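You operate a simulated robot arm through the tools that you are given. There is no shell and no other tool. Be economical: measure what you need, move in short steps, check, and stop when the job is done.

You are at the controls of a simulated robot arm. One attempt, no reset.

## Task
Free the hoist stop, switch on and raise the basket to the green band.
Fine: travel knob at fast before it moves.
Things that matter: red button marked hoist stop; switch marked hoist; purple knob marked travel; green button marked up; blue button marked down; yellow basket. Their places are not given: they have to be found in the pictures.

It is judged by the outcome, as a careful person would: the job done as asked, and still so three seconds after it is handed in. It fails if anything else is knocked over, pushed out of place, dropped, spilled or broken.

## Robot
A 7-joint arm with a two-finger parallel gripper, fixed in place. Base frame: the origin is at the foot of the arm, x ahead of it, y to its left, z up. Lengths are in mm, angles in degrees, forces in N, time in s.
With the tool pointing down near the work surface it reaches from about 300 to 700 mm from the base axis. Its first joint turns from -66.0 to 66.0 degrees. Payload 1.57 kg.
Tool frame: the origin (TCP) lies between the finger pads and is the grasp point; the fingertips stand 30 mm ahead of it; z points along the fingers, y is the line along which they close. Largest opening 110 mm; finger width 24, thickness 12; the body of the gripper, 48 by 112 mm, starts 78 mm behind the TCP.
Orientation is that of the tool frame in the base frame, as a unit quaternion [x, y, z, w]. With the fingers straight down and closing along the base's y, the tool's x points along the base's -x, its y along +y and its z along -z.

## Interface
- The arm moves only by the tool send_rows. Its argument "series" is one flat list of numbers, 7 for each row, row after row: the shift along the tool's x, y, z in mm, then the turn, a rotation vector about the tool's x, y, z in degrees, then the finger opening in mm, from 0 to 110. In form: [dx, dy, dz, ax, ay, az, gripper, dx, dy, dz, ax, ay, az, gripper, ...]. A call has 1 to 20 rows; each row is the pose to reach, as a shift and turn from the pose commanded when the call began, along the tool's axes at that moment. Rows are played at 5 a second. More than 50 mm and 8.6 degrees between two rows, or a gripper value outside its range, and nothing of the call is played. Where a pose cannot be reached the arm comes as near as it can. A force on the tool above 60 N (or 10 N above the force at the start of the call, whichever is more), or a blocked arm, ends the call early, and 0.2 s more pass. Each finger travels about 108 mm/s and halts on what it meets, pressing with about 39 N; the grip force reading is that of the motor and also rises with nothing between the fingers. The clock runs only during rows and for 0.2 s after the last one: add rows that repeat a pose to give the fingers time. It gives the time, the measured TCP pose, the force on the tool (base axes), the opening and the grip force at its end, in the units of the frame above (readings bear some noise), and new pictures: "show" is both (left out), scene, wrist or none.
- Cameras (640 x 400 px; columns grow to the right, rows downward): "scene" is fixed at [167.4, -388.8, 1424.2]; the picture's right is [0.79, -0.62, 0.00], its down [-0.24, -0.31, -0.92] and it looks along [0.57, 0.72, -0.40] (base axes); focal length 266 px, centre (320, 200). "wrist" rides on the gripper at [-36, 0, -80] in the tool frame; the picture's right is [0.00, -1.00, 0.00], its down [0.97, 0.00, -0.24] and it looks along [0.24, 0.00, 0.97] (tool axes); focal length 218 px, centre (320, 200).
- point_at(camera, pixels): for up to 12 pixels [column, row] of the newest picture of that camera ("zoom" is the newest enlarged one), the place [x, y, z] in the base frame of the surface seen there, good to about 2 mm. It takes no simulated time.
- zoom(camera, box): a new picture of the part [left, top, right, bottom] of that camera's present view, enlarged. It takes no simulated time.
- job_done(): hands the job in; it is judged then, once.

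Work in short steps. Measure before you move; look again where a grasp or a placing could have gone wrong, and mend it. You have 80 turns and 150 pictures in all, those below and enlarged ones among them. Open the gripper and draw the arm clear of the work before you hand the job in, unless the task says otherwise; then end with one line.

The tools are called after ">>>" as a command line: name --argument value ..., lists and objects as JSON in quotes. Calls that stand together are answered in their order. send_rows: Moves the arm, as the interface text tells. Its arguments: {"type":"object","properties":{"series":{"type":"array","items":{"type":"number"}},"show":{"type":"string","enum":["both","scene","wrist","none"]}},"required":["series"]} The other tools are called the same way: point_at (camera, pixels) gives the place of the surface under pixels of a picture; zoom (camera, box) takes an enlarged picture of a part of a camera's view; job_done () hands the job in.

At the start:

```text
t: 0.0
position: [278.4, 98.3, 1344.5]
tool_rot: [0.0, 1.0, -0.001, 0.0]
wrist_force: [-0.2, -0.7, 0.0]
width: 110.1
finger_force: 0.1
```

scene: 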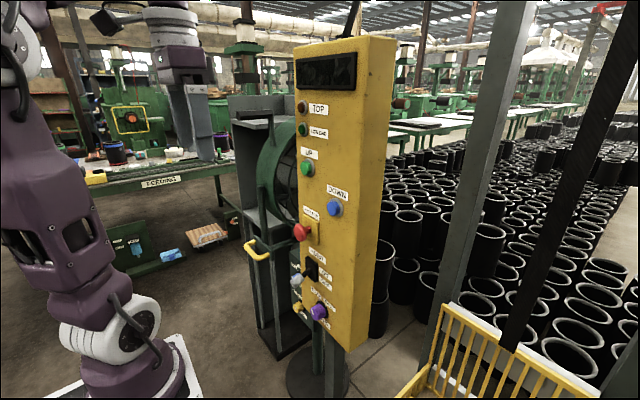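
wrist: 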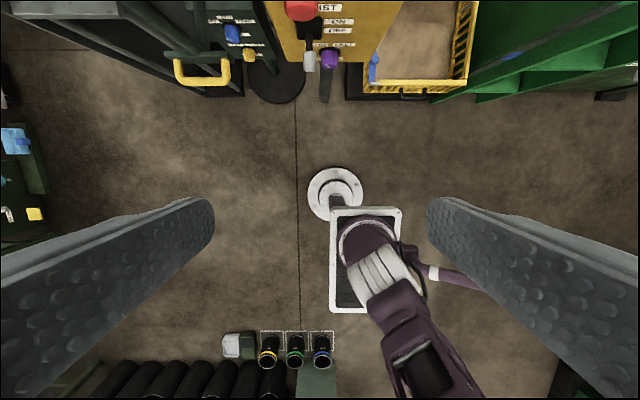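

The scene shows a yellow control box with buttons; I zoom in on it and measure the controls.

>>> zoom --camera "scene" --box '[230, 30, 410, 350]'

>>> zoom --camera "scene" --box '[280, 200, 360, 330]'

>>> point_at --camera "scene" --pixels '[[307, 168], [335, 209], [300, 232], [312, 269], [319, 311], [296, 281], [318, 190], [340, 300], [303, 106], [330, 150], [262, 249], [299, 308]]'

```text
1.25 times, centred on (320, 190) of scene
```

zoom: 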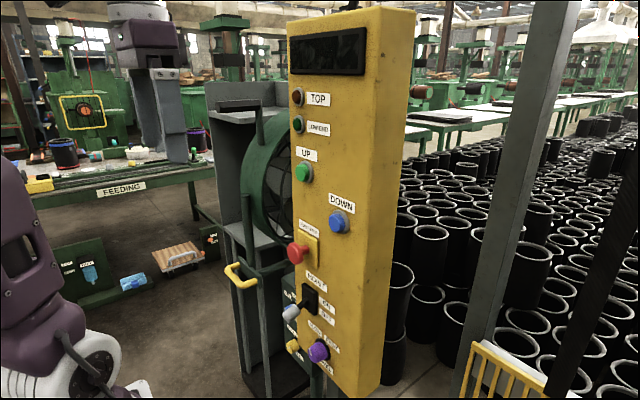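

```text
3.08 times, centred on (320, 265) of scene
```

zoom: 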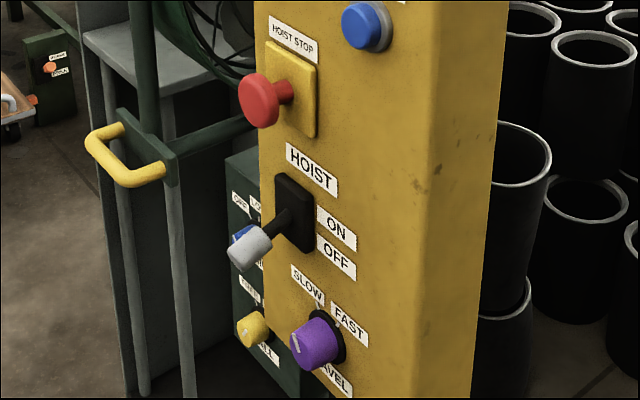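

```text
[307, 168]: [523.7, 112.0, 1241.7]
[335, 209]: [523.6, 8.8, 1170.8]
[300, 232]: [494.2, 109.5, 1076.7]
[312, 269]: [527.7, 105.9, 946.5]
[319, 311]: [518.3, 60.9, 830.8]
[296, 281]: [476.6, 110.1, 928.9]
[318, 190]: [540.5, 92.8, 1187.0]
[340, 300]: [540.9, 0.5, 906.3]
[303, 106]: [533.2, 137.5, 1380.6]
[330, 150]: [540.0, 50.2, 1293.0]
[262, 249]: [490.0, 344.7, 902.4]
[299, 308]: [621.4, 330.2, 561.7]
```

The panel face is near x=540, facing -x. I look closer at the labels, the stop button and the basket on the right.

>>> zoom --camera "scene" --box '[290, 200, 350, 240]'

>>> zoom --camera "scene" --box '[285, 285, 345, 335]'

>>> zoom --camera "scene" --box '[400, 200, 640, 400]'

>>> zoom --camera "scene" --box '[440, 0, 640, 200]'

>>> point_at --camera "scene" --pixels '[[450, 308], [590, 390], [430, 370], [480, 200], [560, 200], [305, 130], [340, 70], [322, 80], [515, 330]]'

```text
10.00 times, centred on (320, 220) of scene
```

zoom: 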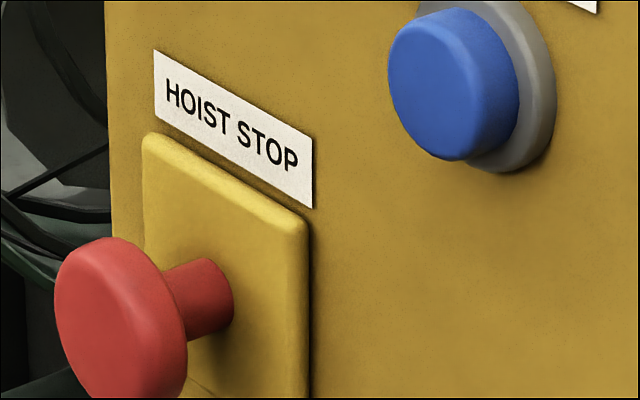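

```text
8.00 times, centred on (315, 310) of scene
```

zoom: 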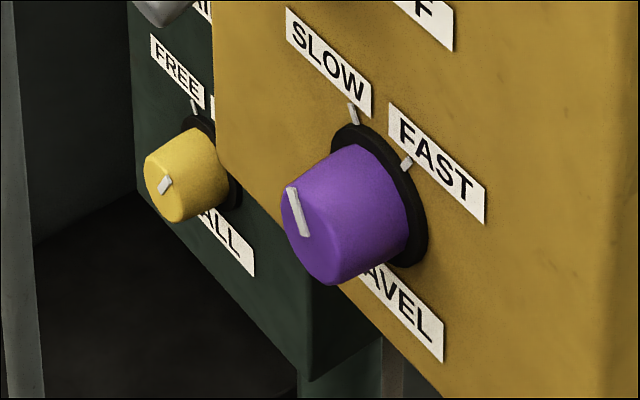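

```text
2.00 times, centred on (520, 300) of scene
```

zoom: 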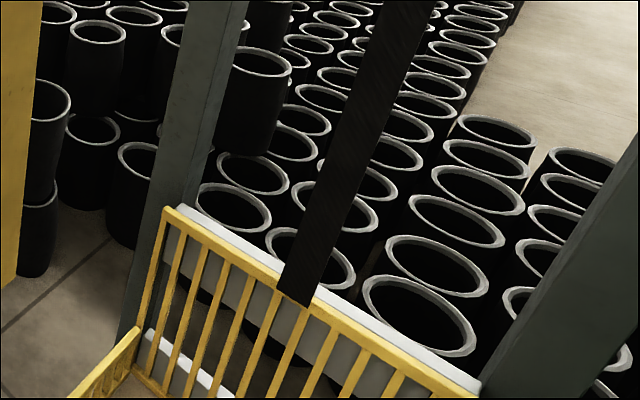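

```text
2.00 times, centred on (540, 100) of scene
```

zoom: 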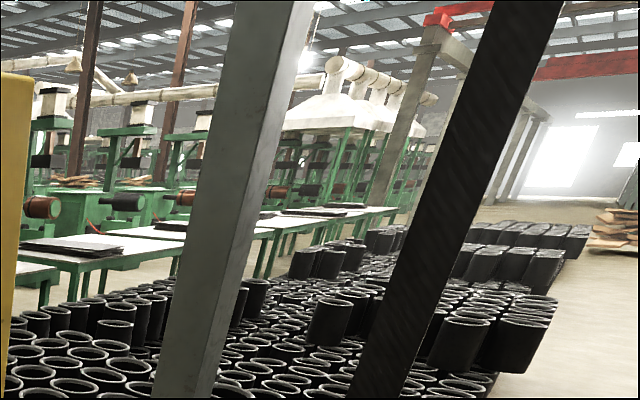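

```text
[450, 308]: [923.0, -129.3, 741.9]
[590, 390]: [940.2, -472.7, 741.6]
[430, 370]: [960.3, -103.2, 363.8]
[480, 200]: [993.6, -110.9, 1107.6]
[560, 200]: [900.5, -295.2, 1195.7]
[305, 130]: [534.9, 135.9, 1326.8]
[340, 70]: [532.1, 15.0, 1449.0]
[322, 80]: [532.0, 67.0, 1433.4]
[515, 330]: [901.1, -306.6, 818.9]
```

The basket is near (900,-300), its top at z≈740; the green band isn't in view yet. I turn the tool horizontal to face the panel (along +x), ending at about (370, 60, 1150).

>>> send_rows --series '[-8, -3, 16, 0, -7.5, 0, 110, -16, -6, 32, 0, -15, 0, 110, -24, -9, 48, 0, -22.5, 0, 110, -32, -12, 64, 0, -30, 0, 110, -40, -15, 80, 0, -37.5, 0, 110, -48, -18, 96, 0, -45, 0, 110, -56, -21, 112, 0, -52.5, 0, 110, -64, -24, 128, 0, -60, 0, 110, -72, -27, 144, 0, -67.5, 0, 110, -80, -30, 160, 0, -75, 0, 110, -88, -34, 176, 0, -82.5, 0, 110, -92, -38, 194, 0, -90, 0, 110, -92, -38, 194, 0, -90, 0, 110]'

```text
t: 2.8
position: [405.8, 146.7, 1214.4]
tool_rot: [-0.007, 0.744, 0.026, 0.667]
wrist_force: [4.0, -3.3, 0.5]
width: 109.8
finger_force: 0.0
out of reach, approached as far as the arm can: row 8, 9, 10, 11, 12, 13
```

scene: 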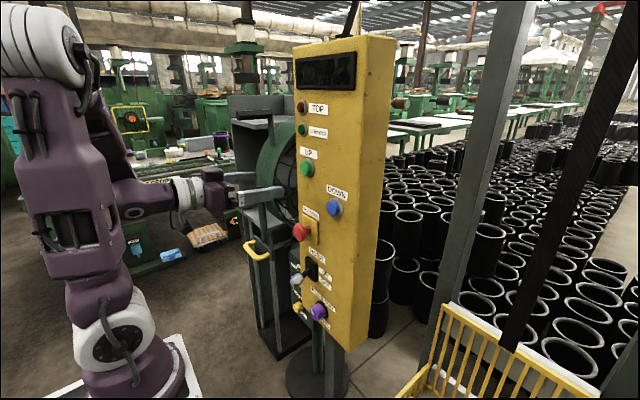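
wrist: 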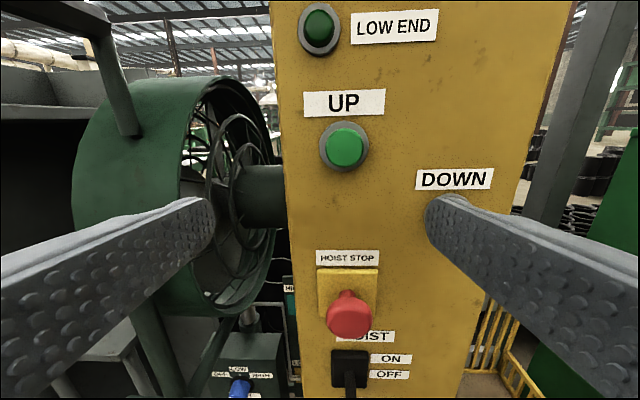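

The tool is horizontal at (406,147,1214). I zoom into the wrist picture at the stop (348,315), and the rest of the panel.

>>> zoom --camera "wrist" --box '[290, 240, 410, 360]'

>>> zoom --camera "wrist" --box '[440, 0, 640, 400]'

>>> point_at --camera "wrist" --pixels '[[349, 314], [348, 292], [330, 275], [373, 310], [347, 146], [330, 125], [330, 318], [368, 318], [348, 335], [345, 360], [400, 200]]'

```text
3.33 times, centred on (350, 300) of wrist
```

zoom: 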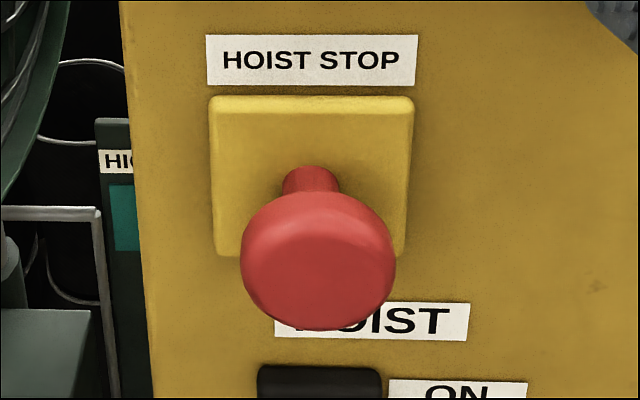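

```text
1.00 times, centred on (540, 200) of wrist
```

zoom: 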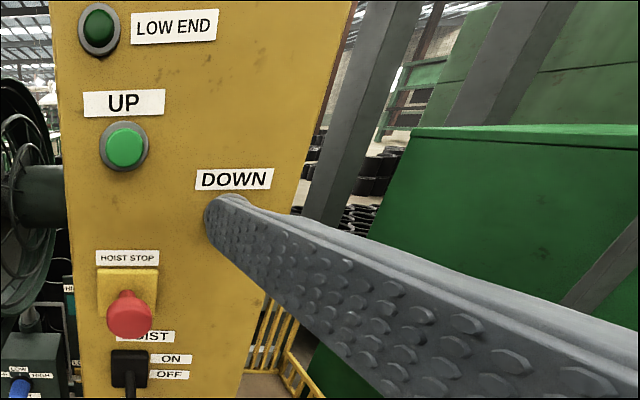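

```text
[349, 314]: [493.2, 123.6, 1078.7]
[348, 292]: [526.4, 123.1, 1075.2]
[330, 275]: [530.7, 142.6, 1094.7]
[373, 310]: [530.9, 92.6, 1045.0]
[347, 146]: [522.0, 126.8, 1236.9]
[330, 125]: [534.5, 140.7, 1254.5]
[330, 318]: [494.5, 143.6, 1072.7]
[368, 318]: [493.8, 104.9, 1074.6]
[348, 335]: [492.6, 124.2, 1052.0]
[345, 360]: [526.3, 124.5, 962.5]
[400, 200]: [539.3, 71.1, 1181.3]
```

The stop head is centred near (493,124,1073), radius ~22, with a plain mushroom on a stem. Because the last pose was clamped, I make a small test move forward to learn the commanded reference.

>>> send_rows --series '[0, 0, 10, 0, 0, 0, 110, 0, 0, 20, 0, 0, 0, 110, 0, 0, 20, 0, 0, 0, 110]' --show "none"

```text
t: 3.6
position: [430.8, 142.6, 1216.5]
tool_rot: [0.001, 0.741, 0.017, 0.671]
wrist_force: [0.4, 0.8, 0.5]
width: 110.0
finger_force: 0.1
```

The reference follows the actual pose. I level the tool (−5.7° pitch) and go to about (440,124,1073), in front of the stop.

>>> send_rows --series '[28, -4, 5, 0.3, -1.2, 0, 110, 56, -8, 10, 0.6, -2.4, 0, 110, 85, -12, 15, 0.9, -3.6, 0, 110, 113, -16, 20, 1.2, -4.8, 0, 110, 141, -18, 24, 1.4, -5.7, 0, 110, 141, -18, 24, 1.4, -5.7, 0, 110]'

```text
t: 5.0
position: [452.8, 152.0, 1066.9]
tool_rot: [0.01, 0.705, 0.007, 0.709]
wrist_force: [-0.2, 0.4, 0.3]
width: 110.2
finger_force: 0.0
out of reach, approached as far as the arm can: row 1, 2, 3, 4, 5, 6
```

scene: 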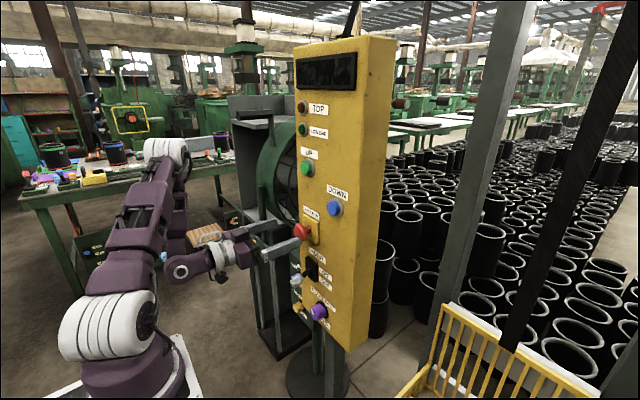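
wrist: 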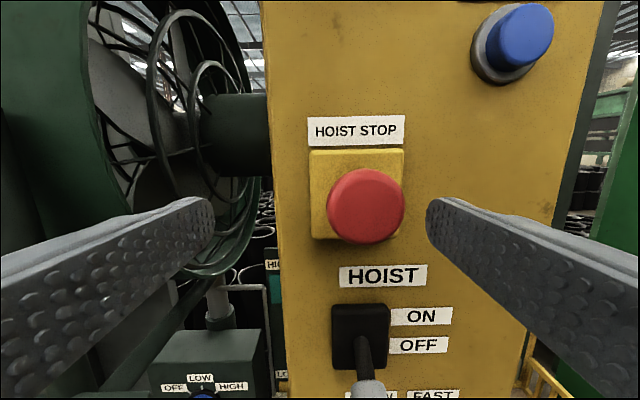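

TCP is at (453,152,1067), tips at x≈483, short of the head. I shift -28 in y and up 6, staying back, then check.

>>> send_rows --series '[-3, -14, 0, 0, 0, 0, 110, -6, -28, 0, 0, 0, 0, 110, -6, -28, 0, 0, 0, 0, 110]' --show "wrist"

```text
t: 5.8
position: [461.9, 147.0, 1065.3]
tool_rot: [0.01, 0.706, 0.007, 0.708]
wrist_force: [0.9, 0.1, -0.1]
width: 110.2
finger_force: 0.0
out of reach, approached as far as the arm can: row 1, 2, 3
```

wrist: 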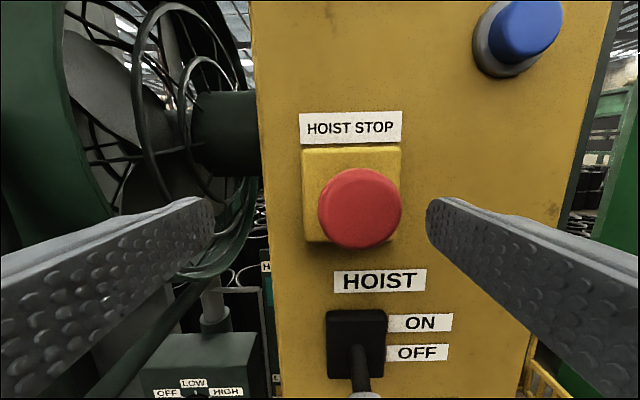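

The arm nears a limit; reaching farther forward should ease it. I ask for forward 13, y −20, up 6; the right finger stays clear of the head (edge y≈102).

>>> send_rows --series '[-3, -4, 7, 0, 0, 0, 110, -6, -12, 13, 0, 0, 0, 110, -6, -20, 13, 0, 0, 0, 110, -6, -20, 13, 0, 0, 0, 110]'

```text
t: 6.8
position: [478.1, 136.9, 1069.4]
tool_rot: [0.011, 0.706, 0.005, 0.708]
wrist_force: [-0.3, 0.3, -0.6]
width: 110.0
finger_force: 0.1
out of reach, approached as far as the arm can: row 2, 3, 4
```

scene: 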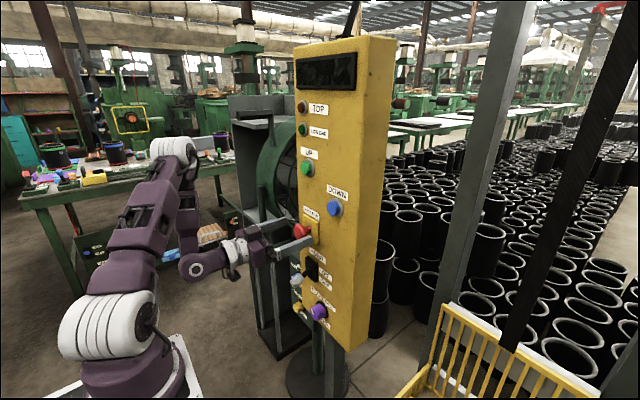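
wrist: 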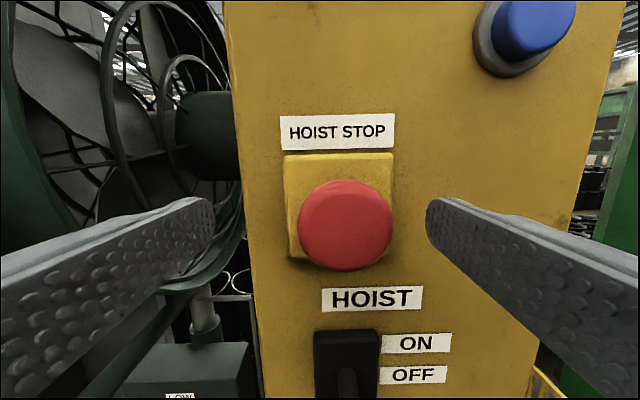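

Closer: TCP (478,137,1069), head centre at pixel (345,225) ≈ y 126, z 1070. I ask a further −11 in y.

>>> send_rows --series '[0, -8, -1, 0, 0, 0, 110, 0, -14, -1, 0, 0, 0, 110, 0, -14, -1, 0, 0, 0, 110]' --show "wrist"

```text
t: 7.6
position: [481.2, 134.2, 1066.4]
tool_rot: [0.009, 0.706, 0.008, 0.708]
wrist_force: [-0.2, 0.8, -0.9]
width: 110.4
finger_force: 0.1
out of reach, approached as far as the arm can: row 1, 2, 3
```

wrist: 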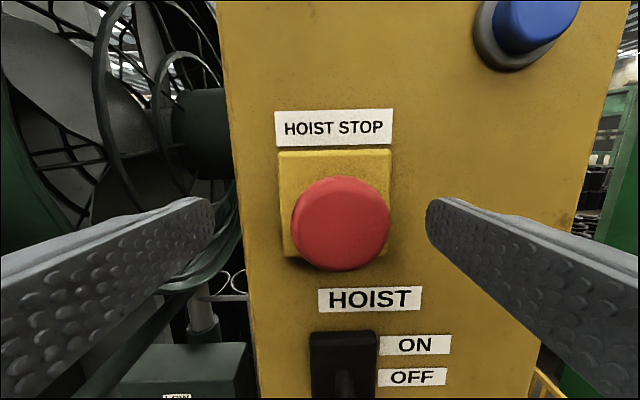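

Offset is ~9 mm in y. I add a 7° yaw (pointing slightly to −y), which lets the wrist stay left, and ask for the remaining y.

>>> send_rows --series '[-2, -4, -1, 3.5, 0, 0, 110, -3, -9, -2, 7, 0, 0, 110, -3, -9, -2, 7, 0, 0, 110]' --show "wrist"

```text
t: 8.4
position: [479.6, 127.3, 1069.9]
tool_rot: [0.054, 0.705, -0.036, 0.706]
wrist_force: [-0.6, 0.2, 0.2]
width: 110.4
finger_force: 0.0
```

wrist: 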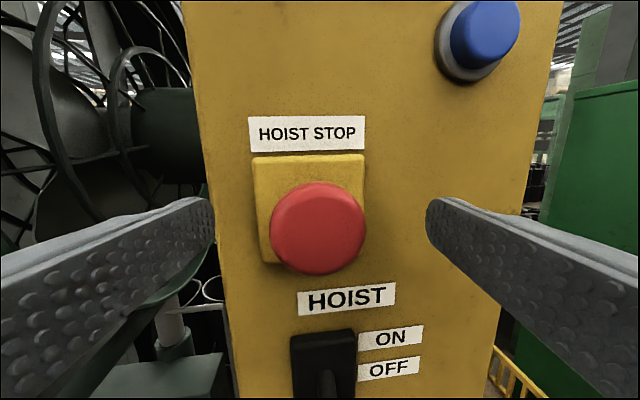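

Now reached (480,127,1070) and the head is centred at (318,228). I close on it.

>>> send_rows --series '[0, 0, 0, 0, 0, 0, 70, 0, 0, 0, 0, 0, 0, 30, 0, 0, 0, 0, 0, 0, 30, 0, 0, 0, 0, 0, 0, 30]' --show "wrist"

```text
t: 9.4
position: [479.2, 128.2, 1070.5]
tool_rot: [0.054, 0.705, -0.035, 0.706]
wrist_force: [0.4, 9.6, 2.6]
width: 46.8
finger_force: 44.9
```

wrist: 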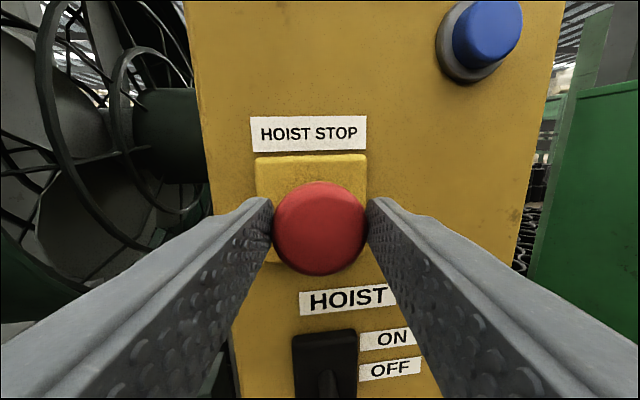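

Gripped at 46.8 mm, 45 N. I try twisting clockwise up to 40° about the tool axis.

>>> send_rows --series '[0, 0, 0, 0, 0, 8, 30, 0, 0, 0, 0, 0, 16, 30, 0, 0, 0, 0, 0, 24, 30, 0, 0, 0, 0, 0, 32, 30, 0, 0, 0, 0, 0, 40, 30, 0, 0, 0, 0, 0, 40, 30]' --show "wrist"

```text
t: 10.8
position: [480.9, 124.3, 1069.2]
tool_rot: [0.293, 0.644, 0.207, 0.676]
wrist_force: [-1.3, -25.9, -10.1]
width: 46.6
finger_force: 45.1
```

wrist: 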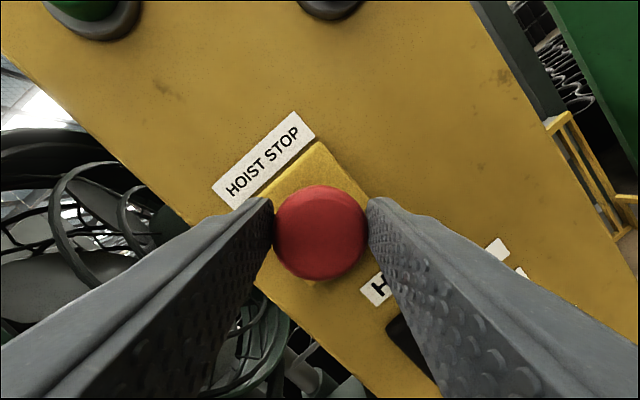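

Twisted 40°, no visible release. I now pull back gently up to 12 mm.

>>> send_rows --series '[0, 0, -3, 0, 0, 0, 30, 0, 0, -6, 0, 0, 0, 30, 0, 0, -9, 0, 0, 0, 30, 0, 0, -12, 0, 0, 0, 30, 0, 0, -12, 0, 0, 0, 30]' --show "wrist"

>>> zoom --camera "scene" --box '[270, 195, 350, 255]'

```text
t: 12.0
position: [467.5, 123.5, 1070.8]
tool_rot: [0.294, 0.643, 0.204, 0.677]
wrist_force: [-3.1, -47.6, -12.8]
width: 46.6
finger_force: 45.0
```

wrist: 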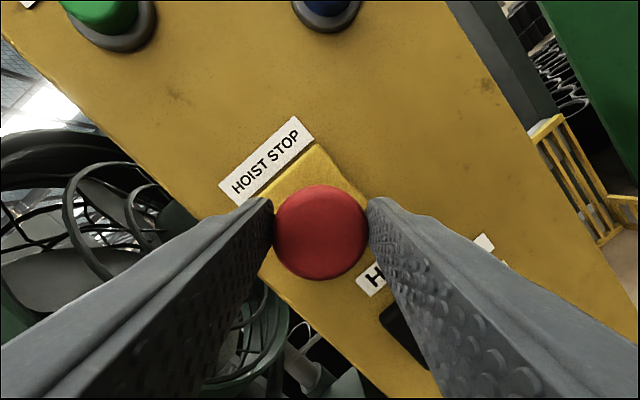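

```text
6.67 times, centred on (310, 225) of scene
```

zoom: 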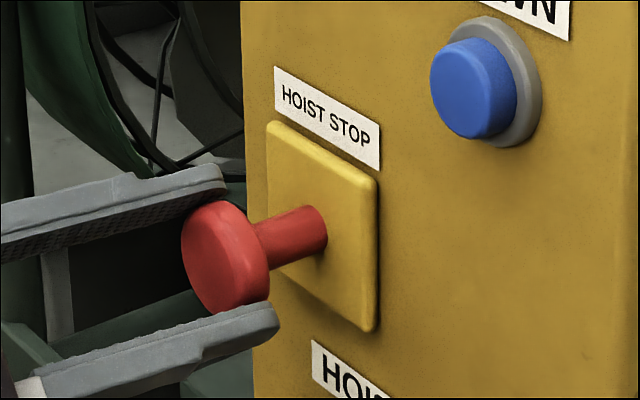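

The head came out with the pull (stem is longer). I open the fingers and see whether it stays out.

>>> send_rows --series '[0, 0, -12, 0, 0, 0, 80, 0, 0, -12, 0, 0, 0, 110, 0, 0, -12, 0, 0, 0, 110]' --show "both"

>>> zoom --camera "scene" --box '[270, 195, 350, 255]'

>>> point_at --camera "wrist" --pixels '[[318, 230], [300, 230], [335, 230]]'

```text
t: 12.8
position: [455.1, 130.9, 1069.7]
tool_rot: [0.291, 0.644, 0.209, 0.676]
wrist_force: [-0.2, -0.2, -0.2]
width: 110.0
finger_force: 0.0
```

scene: 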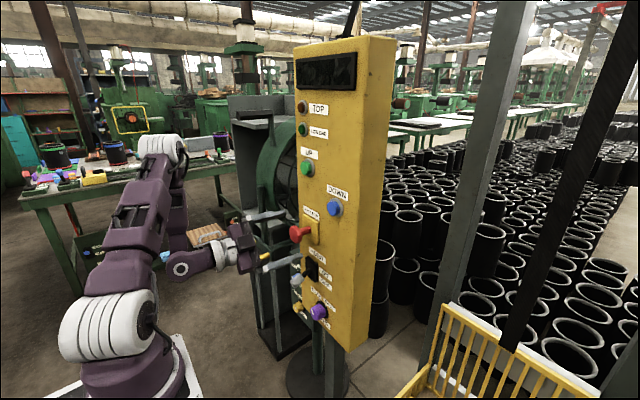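
wrist: 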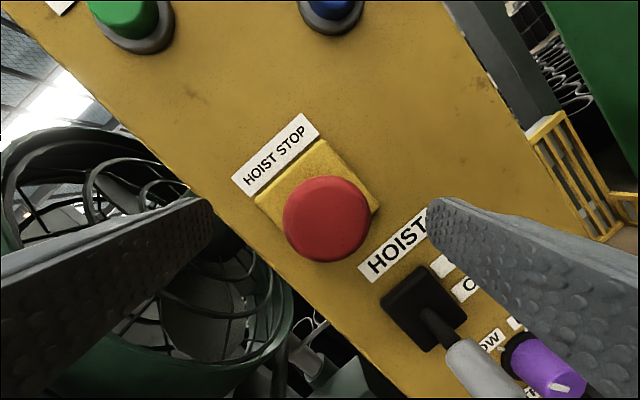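

```text
6.67 times, centred on (310, 225) of scene
```

zoom: 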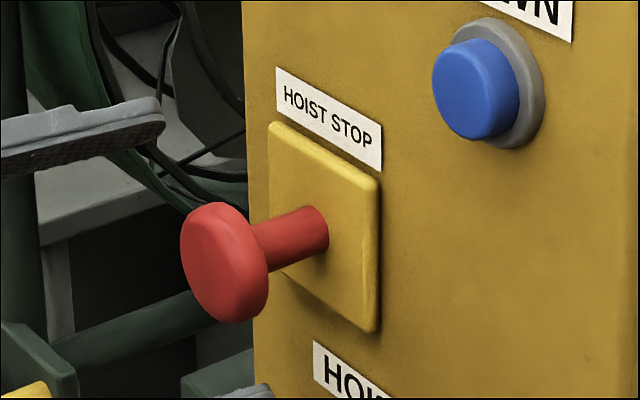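

```text
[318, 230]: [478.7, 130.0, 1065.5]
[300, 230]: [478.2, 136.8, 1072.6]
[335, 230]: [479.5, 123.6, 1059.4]
```

The stop stays out (face at x≈479 vs 493 before). I back off 30 mm, undoing the roll, then close the fingers for the switch.

>>> send_rows --series '[0, 0, -10, 0, 0, -8, 110, 0, 0, -20, 0, 0, -16, 110, 0, 0, -30, 0, 0, -24, 110, 0, 0, -35, 0, 0, -32, 110, 0, 0, -35, 0, 0, -40, 60, 0, 0, -35, 0, 0, -40, 0, 0, 0, -35, 0, 0, -40, 0]'

>>> zoom --camera "scene" --box '[275, 235, 355, 345]'

>>> point_at --camera "zoom" --pixels '[[250, 250], [320, 200]]'

```text
t: 14.4
position: [423.3, 135.4, 1069.8]
tool_rot: [0.054, 0.705, -0.037, 0.706]
wrist_force: [0.1, 0.4, -0.5]
width: 0.0
finger_force: 22.0
out of reach, approached as far as the arm can: row 4, 5, 6, 7
```

scene: 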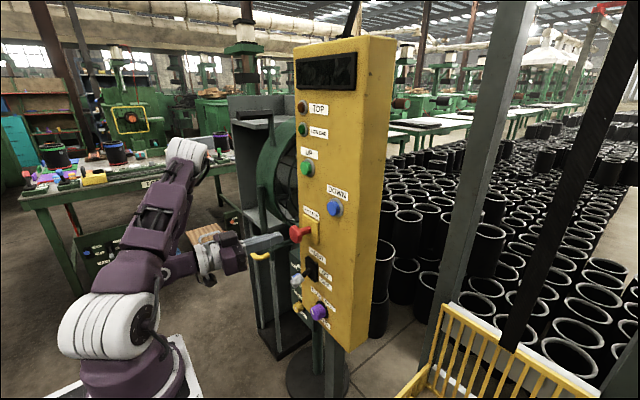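
wrist: 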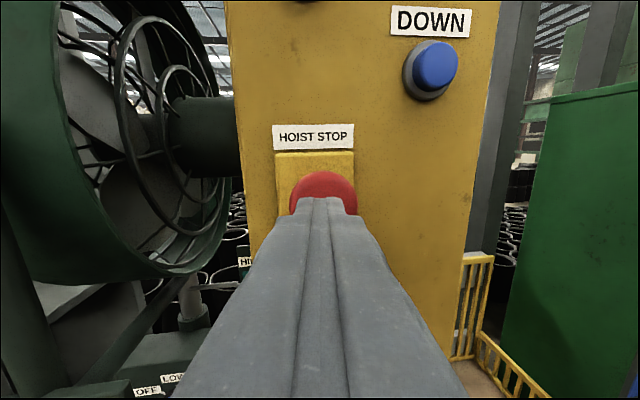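

```text
3.64 times, centred on (315, 290) of scene
```

zoom: 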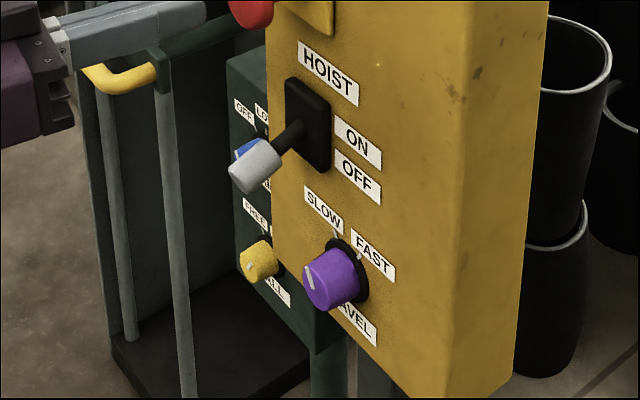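

```text
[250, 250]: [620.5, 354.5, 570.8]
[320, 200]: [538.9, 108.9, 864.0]
```

I measure the lever and purple knob in the zoomed picture.

>>> point_at --camera "zoom" --pixels '[[240, 178], [250, 155], [275, 160], [262, 182], [295, 135], [312, 125], [325, 90], [312, 282], [345, 270], [334, 232], [354, 252], [330, 280]]'

```text
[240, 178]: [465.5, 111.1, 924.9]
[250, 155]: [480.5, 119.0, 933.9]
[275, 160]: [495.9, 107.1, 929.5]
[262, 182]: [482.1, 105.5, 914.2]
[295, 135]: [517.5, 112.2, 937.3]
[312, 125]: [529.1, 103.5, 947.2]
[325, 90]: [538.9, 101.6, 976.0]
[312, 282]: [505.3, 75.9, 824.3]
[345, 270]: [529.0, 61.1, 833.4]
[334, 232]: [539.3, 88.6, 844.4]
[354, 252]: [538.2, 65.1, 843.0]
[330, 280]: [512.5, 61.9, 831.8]
```

Lever: tip near (468,118,924), pointing down (OFF), pivot near z≈950. I move left 30 mm then down to z≈880, clear of the lever.

>>> send_rows --series '[0, 15, -2, 0, 0, 0, 0, 5, 28, -4, 0, 0, 0, 0, 40, 28, -4, 0, 0, 0, 0, 75, 28, -4, 0, 0, 0, 0, 110, 28, -4, 0, 0, 0, 0, 150, 28, -4, 0, 0, 0, 0, 190, 28, -4, 0, 0, 0, 0, 190, 28, -4, 0, 0, 0, 0]'

```text
t: 16.2
position: [423.3, 169.7, 879.4]
tool_rot: [0.053, 0.705, -0.036, 0.706]
wrist_force: [0.5, 0.6, 0.2]
width: 0.0
finger_force: 21.3
```

scene: 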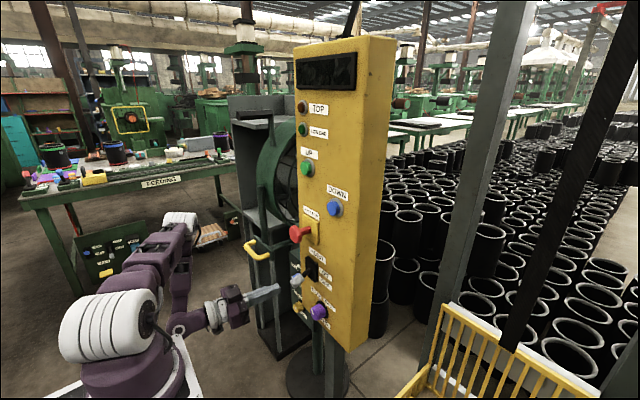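
wrist: 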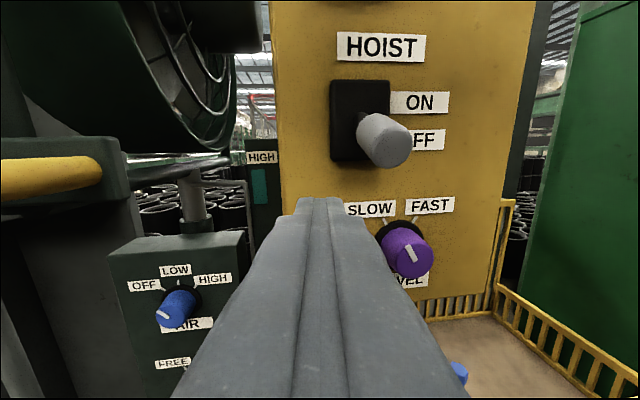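

Accurate now, no drift. I move under the lever: TCP to (462,122,880), tips at x≈492, with finger tops ~18 mm below the lever.

>>> send_rows --series '[0, -14, 15, 0, 0, 0, 0, 0, -28, 30, 0, 0, 0, 0, 0, -42.5, 45, 0, 0, 0, 0, 0, -42.5, 45, 0, 0, 0, 0]'

>>> zoom --camera "scene" --box '[275, 235, 355, 345]'

```text
t: 17.2
position: [462.9, 121.6, 880.2]
tool_rot: [0.053, 0.705, -0.036, 0.706]
wrist_force: [0.2, -0.5, -0.1]
width: 0.2
finger_force: 21.2
```

scene: 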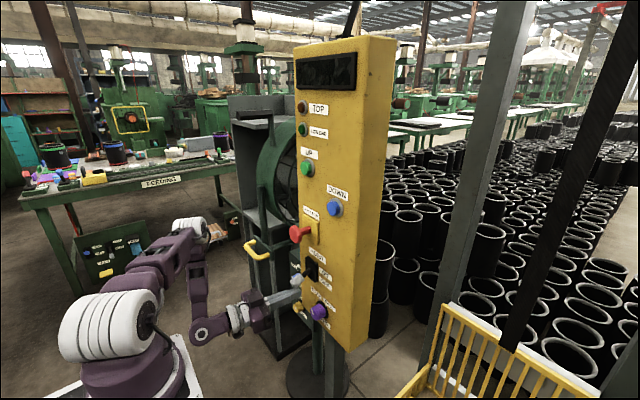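
wrist: 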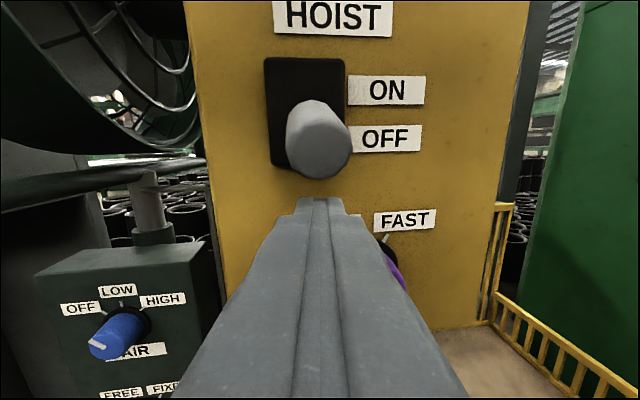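

```text
3.64 times, centred on (315, 290) of scene
```

zoom: 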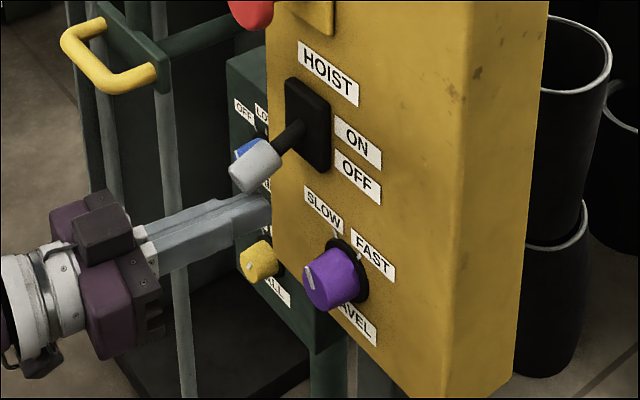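

Fingers are directly under the lever (both at column ~318). I raise in small steps up to 72 mm.

>>> send_rows --series '[-12, 0, 0, 0, 0, 0, 0, -22, 0, 0, 0, 0, 0, 0, -32, 0, 0, 0, 0, 0, 0, -42, 0, 0, 0, 0, 0, 0, -52, 0, 0, 0, 0, 0, 0, -62, 0, 0, 0, 0, 0, 0, -72, 0, 0, 0, 0, 0, 0, -72, 0, 0, 0, 0, 0, 0]' --show "wrist"

>>> zoom --camera "scene" --box '[275, 235, 355, 345]'

```text
t: 18.5
position: [459.1, 121.6, 924.4]
tool_rot: [0.055, 0.717, -0.036, 0.694]
wrist_force: [-2.2, -1.2, -1.9]
width: 0.0
finger_force: 21.7
stopped in row 6: the force on the tool passed its limit (the readings are from after the stop); the commanded pose is now the measured one
```

wrist: 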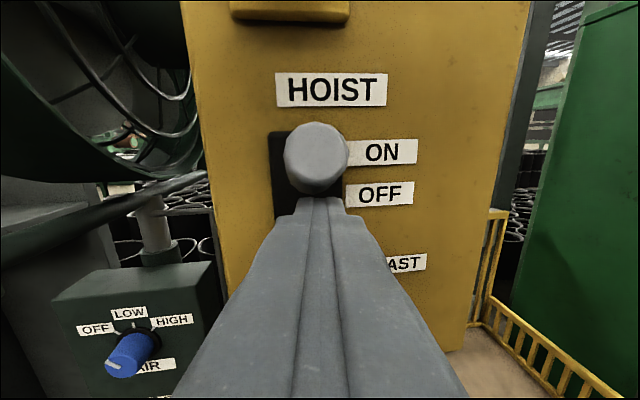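

```text
3.64 times, centred on (315, 290) of scene
```

zoom: 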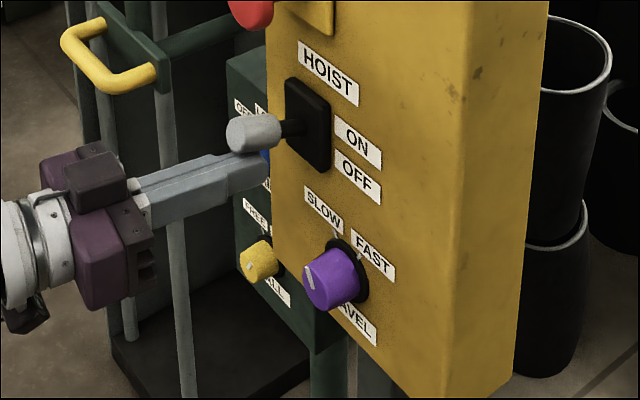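

The lever is at about mid travel and the force tripped. I continue up from here in small steps, slightly nearer its tip.

>>> send_rows --series '[0, 0, -6, 0, 0, 0, 0, -8, 0, -6, 0, 0, 0, 0, -16, 0, -6, 0, 0, 0, 0, -24, 0, -6, 0, 0, 0, 0, -32, 0, -6, 0, 0, 0, 0, -38, 0, -6, 0, 0, 0, 0]' --show "wrist"

>>> zoom --camera "scene" --box '[275, 235, 355, 345]'

```text
t: 19.3
position: [452.4, 121.2, 927.0]
tool_rot: [0.056, 0.727, -0.035, 0.683]
wrist_force: [-2.0, 0.4, -2.7]
width: 0.2
finger_force: 21.4
stopped in row 3: the force on the tool passed its limit (the readings are from after the stop); the commanded pose is now the measured one
```

wrist: 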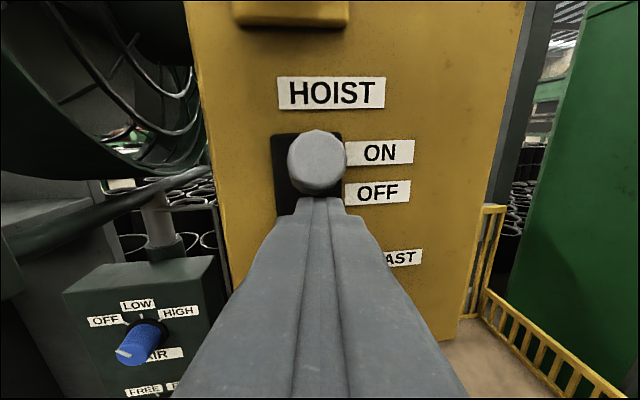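

```text
3.64 times, centred on (315, 290) of scene
```

zoom: 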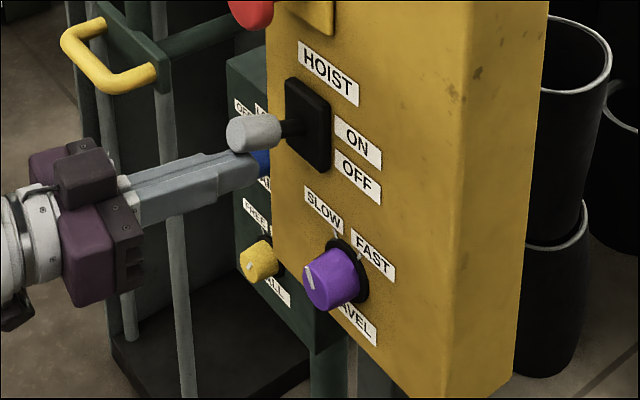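

The push stops at the same spot; perhaps the lever is at its end stop. I measure its present slope.

>>> point_at --camera "zoom" --pixels '[[235, 135], [245, 118], [268, 115], [270, 150], [262, 135], [290, 127], [292, 120], [310, 125], [290, 95], [315, 160]]'

>>> zoom --camera "scene" --box '[295, 250, 335, 285]'

```text
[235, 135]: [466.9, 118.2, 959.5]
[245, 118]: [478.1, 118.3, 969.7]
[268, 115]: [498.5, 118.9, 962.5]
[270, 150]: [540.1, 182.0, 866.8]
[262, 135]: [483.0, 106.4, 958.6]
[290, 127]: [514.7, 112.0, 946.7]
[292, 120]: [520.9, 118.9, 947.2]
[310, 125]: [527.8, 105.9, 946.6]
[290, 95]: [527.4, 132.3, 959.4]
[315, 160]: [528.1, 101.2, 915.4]
```

```text
11.43 times, centred on (315, 268) of scene
```

zoom: 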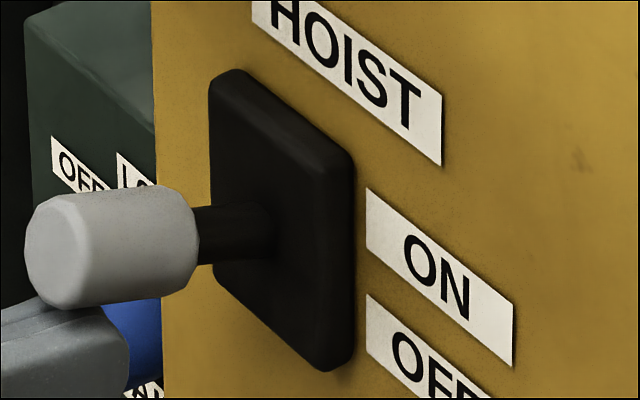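

Tip now at z≈958 versus ~922 before, symmetric around the plate centre (~943): it is at its ON stop. I lower, back off, and check it stays.

>>> send_rows --series '[12, 0, 0, 0, -1, 0, 0, 25, 0, 0, 0, -2, 0, 0, 25, 3, -20, 0, -3.6, 0, 0, 25, 6, -40, 0, -3.6, 0, 0, 25, 6, -40, 0, -3.6, 0, 0]'

>>> zoom --camera "scene" --box '[275, 235, 355, 345]'

>>> zoom --camera "scene" --box '[285, 30, 365, 150]'

```text
t: 20.5
position: [411.3, 132.7, 905.6]
tool_rot: [0.054, 0.705, -0.037, 0.706]
wrist_force: [0.3, -0.5, -1.3]
width: 0.0
finger_force: 21.2
```

scene: 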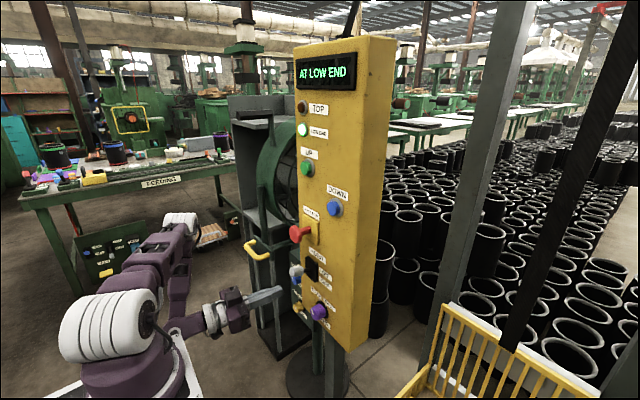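
wrist: 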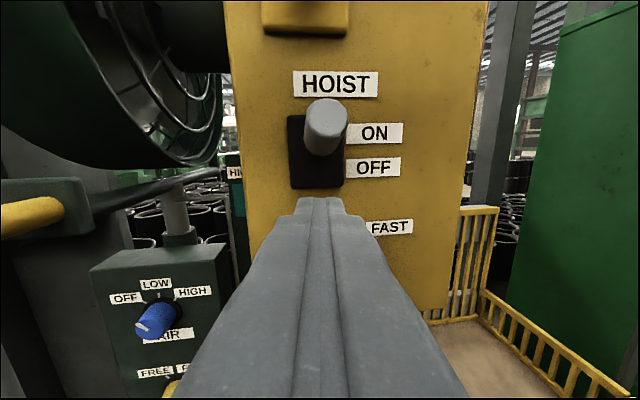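

```text
3.64 times, centred on (315, 290) of scene
```

zoom: 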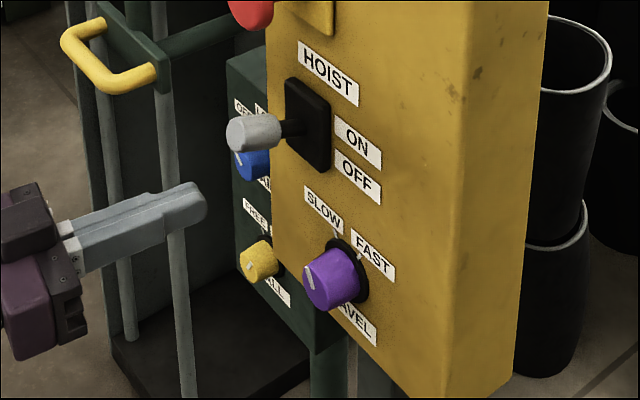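

```text
3.33 times, centred on (325, 90) of scene
```

zoom: 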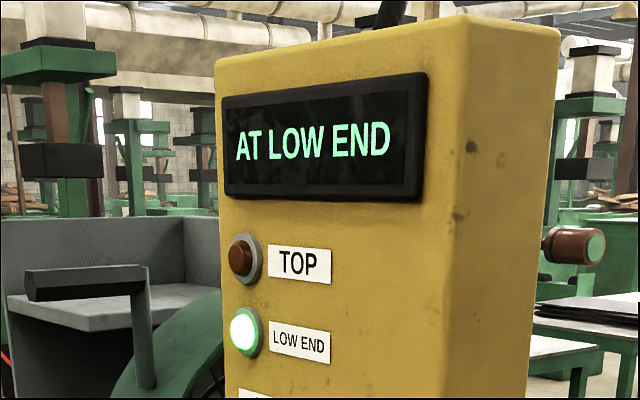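

The display reads "AT LOW END" — power is on and the stop freed. Next the purple knob: I move to in front of it at about (412,70,832).

>>> send_rows --series '[24, -15, 2, 0, 0, 0, 30, 48, -31, 4, 0, 0, 0, 60, 73, -46, 6, 0, 0, 0, 80, 73, -62, 8, 0, 0, 0, 80, 73, -62, 8, 0, 0, 0, 80]' --show "wrist"

>>> zoom --camera "scene" --box '[295, 285, 345, 335]'

```text
t: 21.7
position: [411.2, 71.1, 829.6]
tool_rot: [0.054, 0.705, -0.036, 0.706]
wrist_force: [0.8, 0.8, -0.2]
width: 80.2
finger_force: 0.1
```

wrist: 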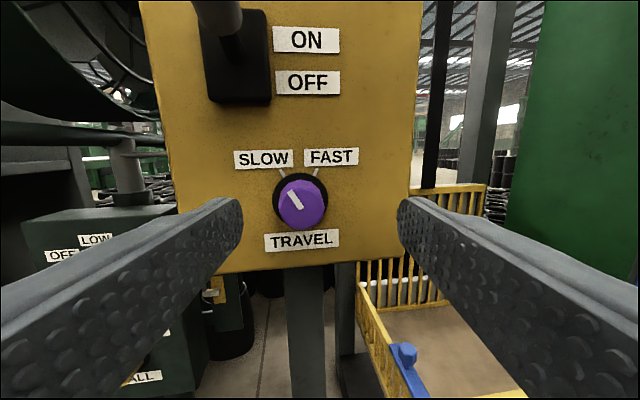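

```text
8.00 times, centred on (320, 310) of scene
```

zoom: 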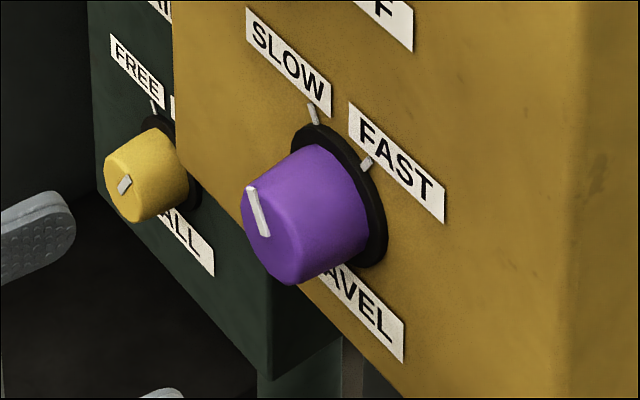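

Well in reach. I measure the knob face around wrist pixel (302,203).

>>> zoom --camera "wrist" --box '[240, 140, 370, 260]'

>>> point_at --camera "wrist" --pixels '[[302, 208], [285, 208], [320, 208], [302, 188], [302, 226], [280, 172], [317, 172], [300, 240]]'

```text
3.33 times, centred on (305, 200) of wrist
```

zoom: 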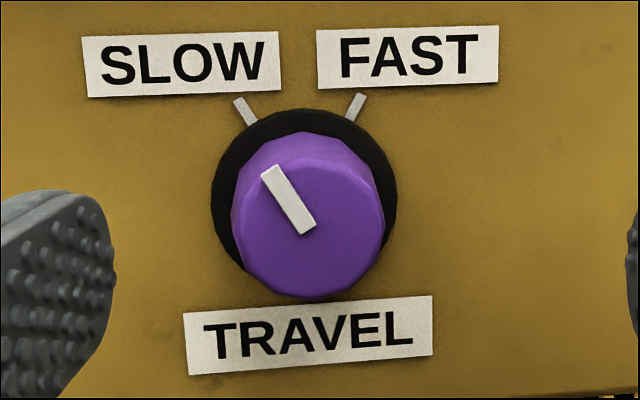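

```text
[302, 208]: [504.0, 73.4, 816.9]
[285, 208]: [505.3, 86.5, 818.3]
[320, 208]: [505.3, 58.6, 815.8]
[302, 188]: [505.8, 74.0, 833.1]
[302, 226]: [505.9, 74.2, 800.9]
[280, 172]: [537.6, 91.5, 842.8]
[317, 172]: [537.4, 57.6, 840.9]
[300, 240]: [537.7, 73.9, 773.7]
```

Knob centre is at (505 face, 73.5, 818), radius ~18; pointer at SLOW (−30°), FAST at +30°. I straighten the yaw and centre on it, opening 80.

>>> send_rows --series '[6, 3, 15, -3.7, 0, 0, 80, 12, 6, 29, -7.4, 0, 0, 80, 12, 6, 29, -7.4, 0, 0, 80]' --show "wrist"

```text
t: 22.5
position: [443.5, 75.1, 816.4]
tool_rot: [0.008, 0.706, 0.009, 0.708]
wrist_force: [0.6, -0.3, -0.1]
width: 80.0
finger_force: 0.1
```

wrist: 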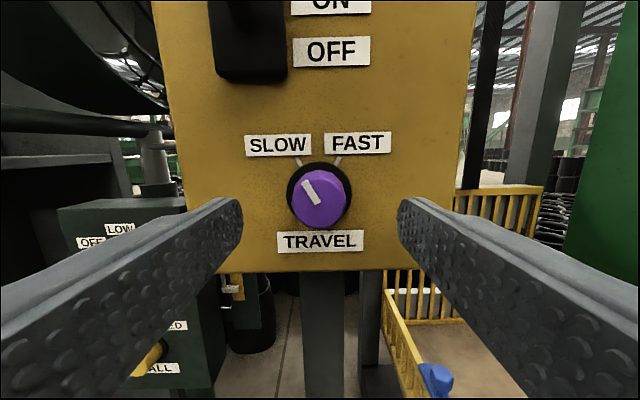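

Centred. I roll −30° then advance 51 mm so the tips straddle the knob.

>>> send_rows --series '[-1, -1, 5, 0, 0, -8, 80, -1, -1, 10, 0, 0, -16, 80, -1, -1, 15, 0, 0, -24, 80, -1, -1, 20, 0, 0, -30, 80, -1, -1, 35, 0, 0, -30, 80, -1, -1, 51, 0, 0, -30, 80, -1, -1, 51, 0, 0, -30, 80]'

```text
t: 24.1
position: [493.6, 74.5, 819.8]
tool_rot: [-0.175, 0.684, -0.175, 0.686]
wrist_force: [-0.4, 0.4, -0.2]
width: 80.0
finger_force: 0.1
```

scene: 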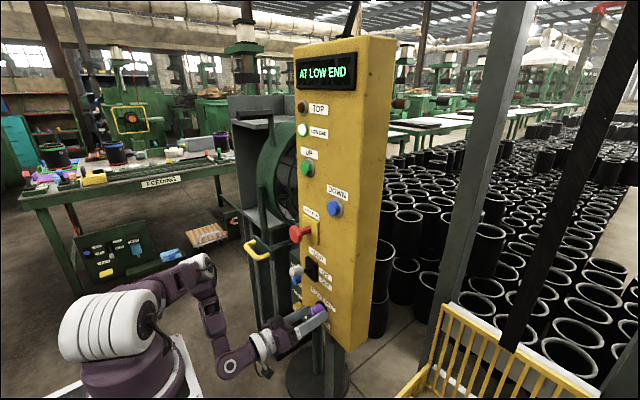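
wrist: 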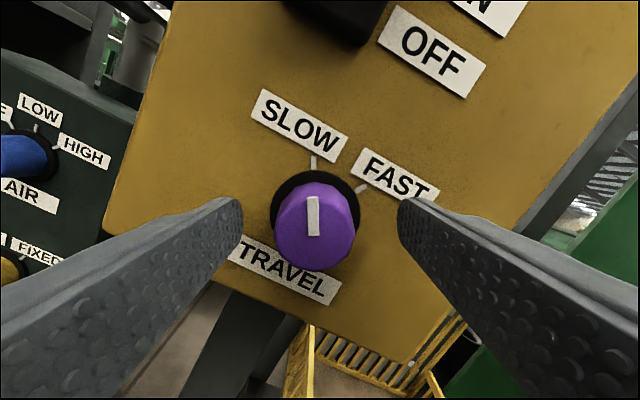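

Knob is centred between the fingers, pointer straight up in the rolled view. I close on it and turn 60° clockwise.

>>> send_rows --series '[0, 0, 0, 0, 0, 0, 50, 0, 0, 0, 0, 0, 0, 30, 0, 0, 0, 0, 0, 0, 20, 0, 0, 0, 0, 0, 0, 20, 0, 0, 0, 0, 0, 8, 20, 0, 0, 0, 0, 0, 16, 20, 0, 0, 0, 0, 0, 24, 20, 0, 0, 0, 0, 0, 32, 20, 0, 0, 0, 0, 0, 40, 20, 0, 0, 0, 0, 0, 48, 20, 0, 0, 0, 0, 0, 55, 20, 0, 0, 0, 0, 0, 60, 20, 0, 0, 0, 0, 0, 60, 20]' --show "wrist"

```text
t: 26.9
position: [493.1, 73.4, 818.4]
tool_rot: [0.193, 0.68, 0.191, 0.681]
wrist_force: [20.9, -8.3, -20.5]
width: 39.3
finger_force: 44.6
```

wrist: 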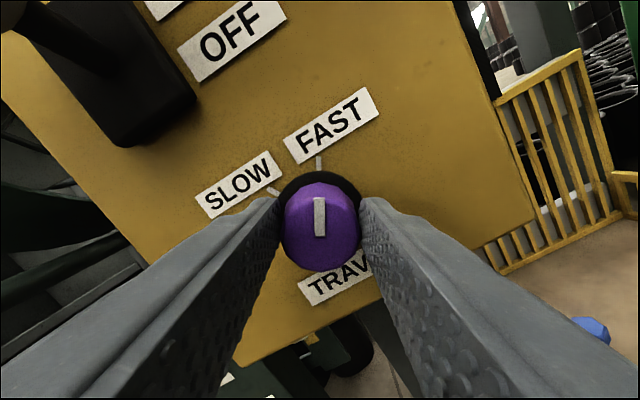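

The knob turned with the fingers; the pointer now lines up with FAST. I open, back off 80 mm and check.

>>> send_rows --series '[0, 0, 0, 0, 0, 0, 60, 0, 0, 0, 0, 0, 0, 90, 0, 0, 0, 0, 0, 0, 90, 0, 0, -20, 0, 0, -6, 90, 0, 0, -40, 0, 0, -14, 90, 0, 0, -60, 0, 0, -22, 60, 0, 0, -75, 0, 0, -30, 20, 0, 0, -75, 0, 0, -30, 0, 0, 0, -75, 0, 0, -30, 0]'

>>> zoom --camera "scene" --box '[275, 235, 355, 345]'

```text
t: 28.9
position: [417.1, 73.9, 820.0]
tool_rot: [0.008, 0.706, 0.009, 0.708]
wrist_force: [-0.4, 0.2, 0.4]
width: 0.0
finger_force: 20.8
```

scene: 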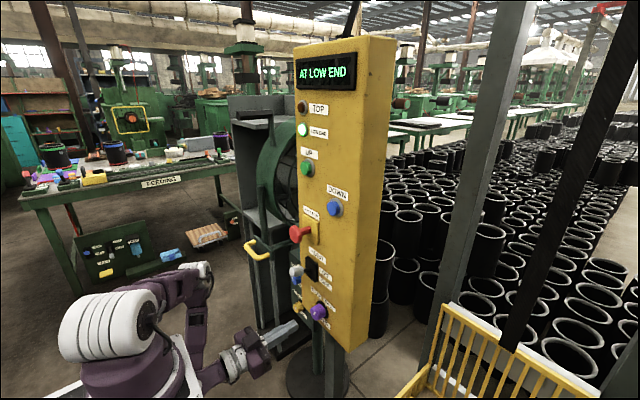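
wrist: 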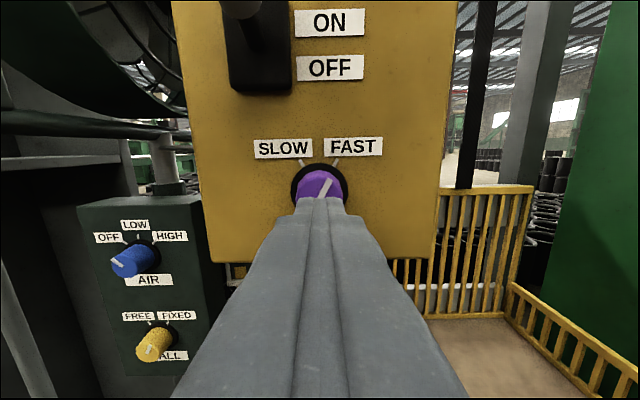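

```text
3.64 times, centred on (315, 290) of scene
```

zoom: 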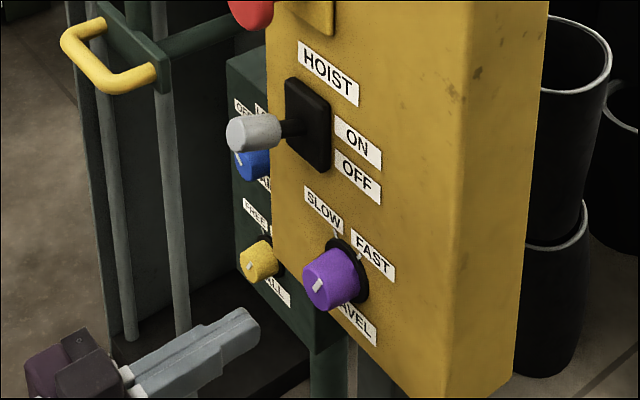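

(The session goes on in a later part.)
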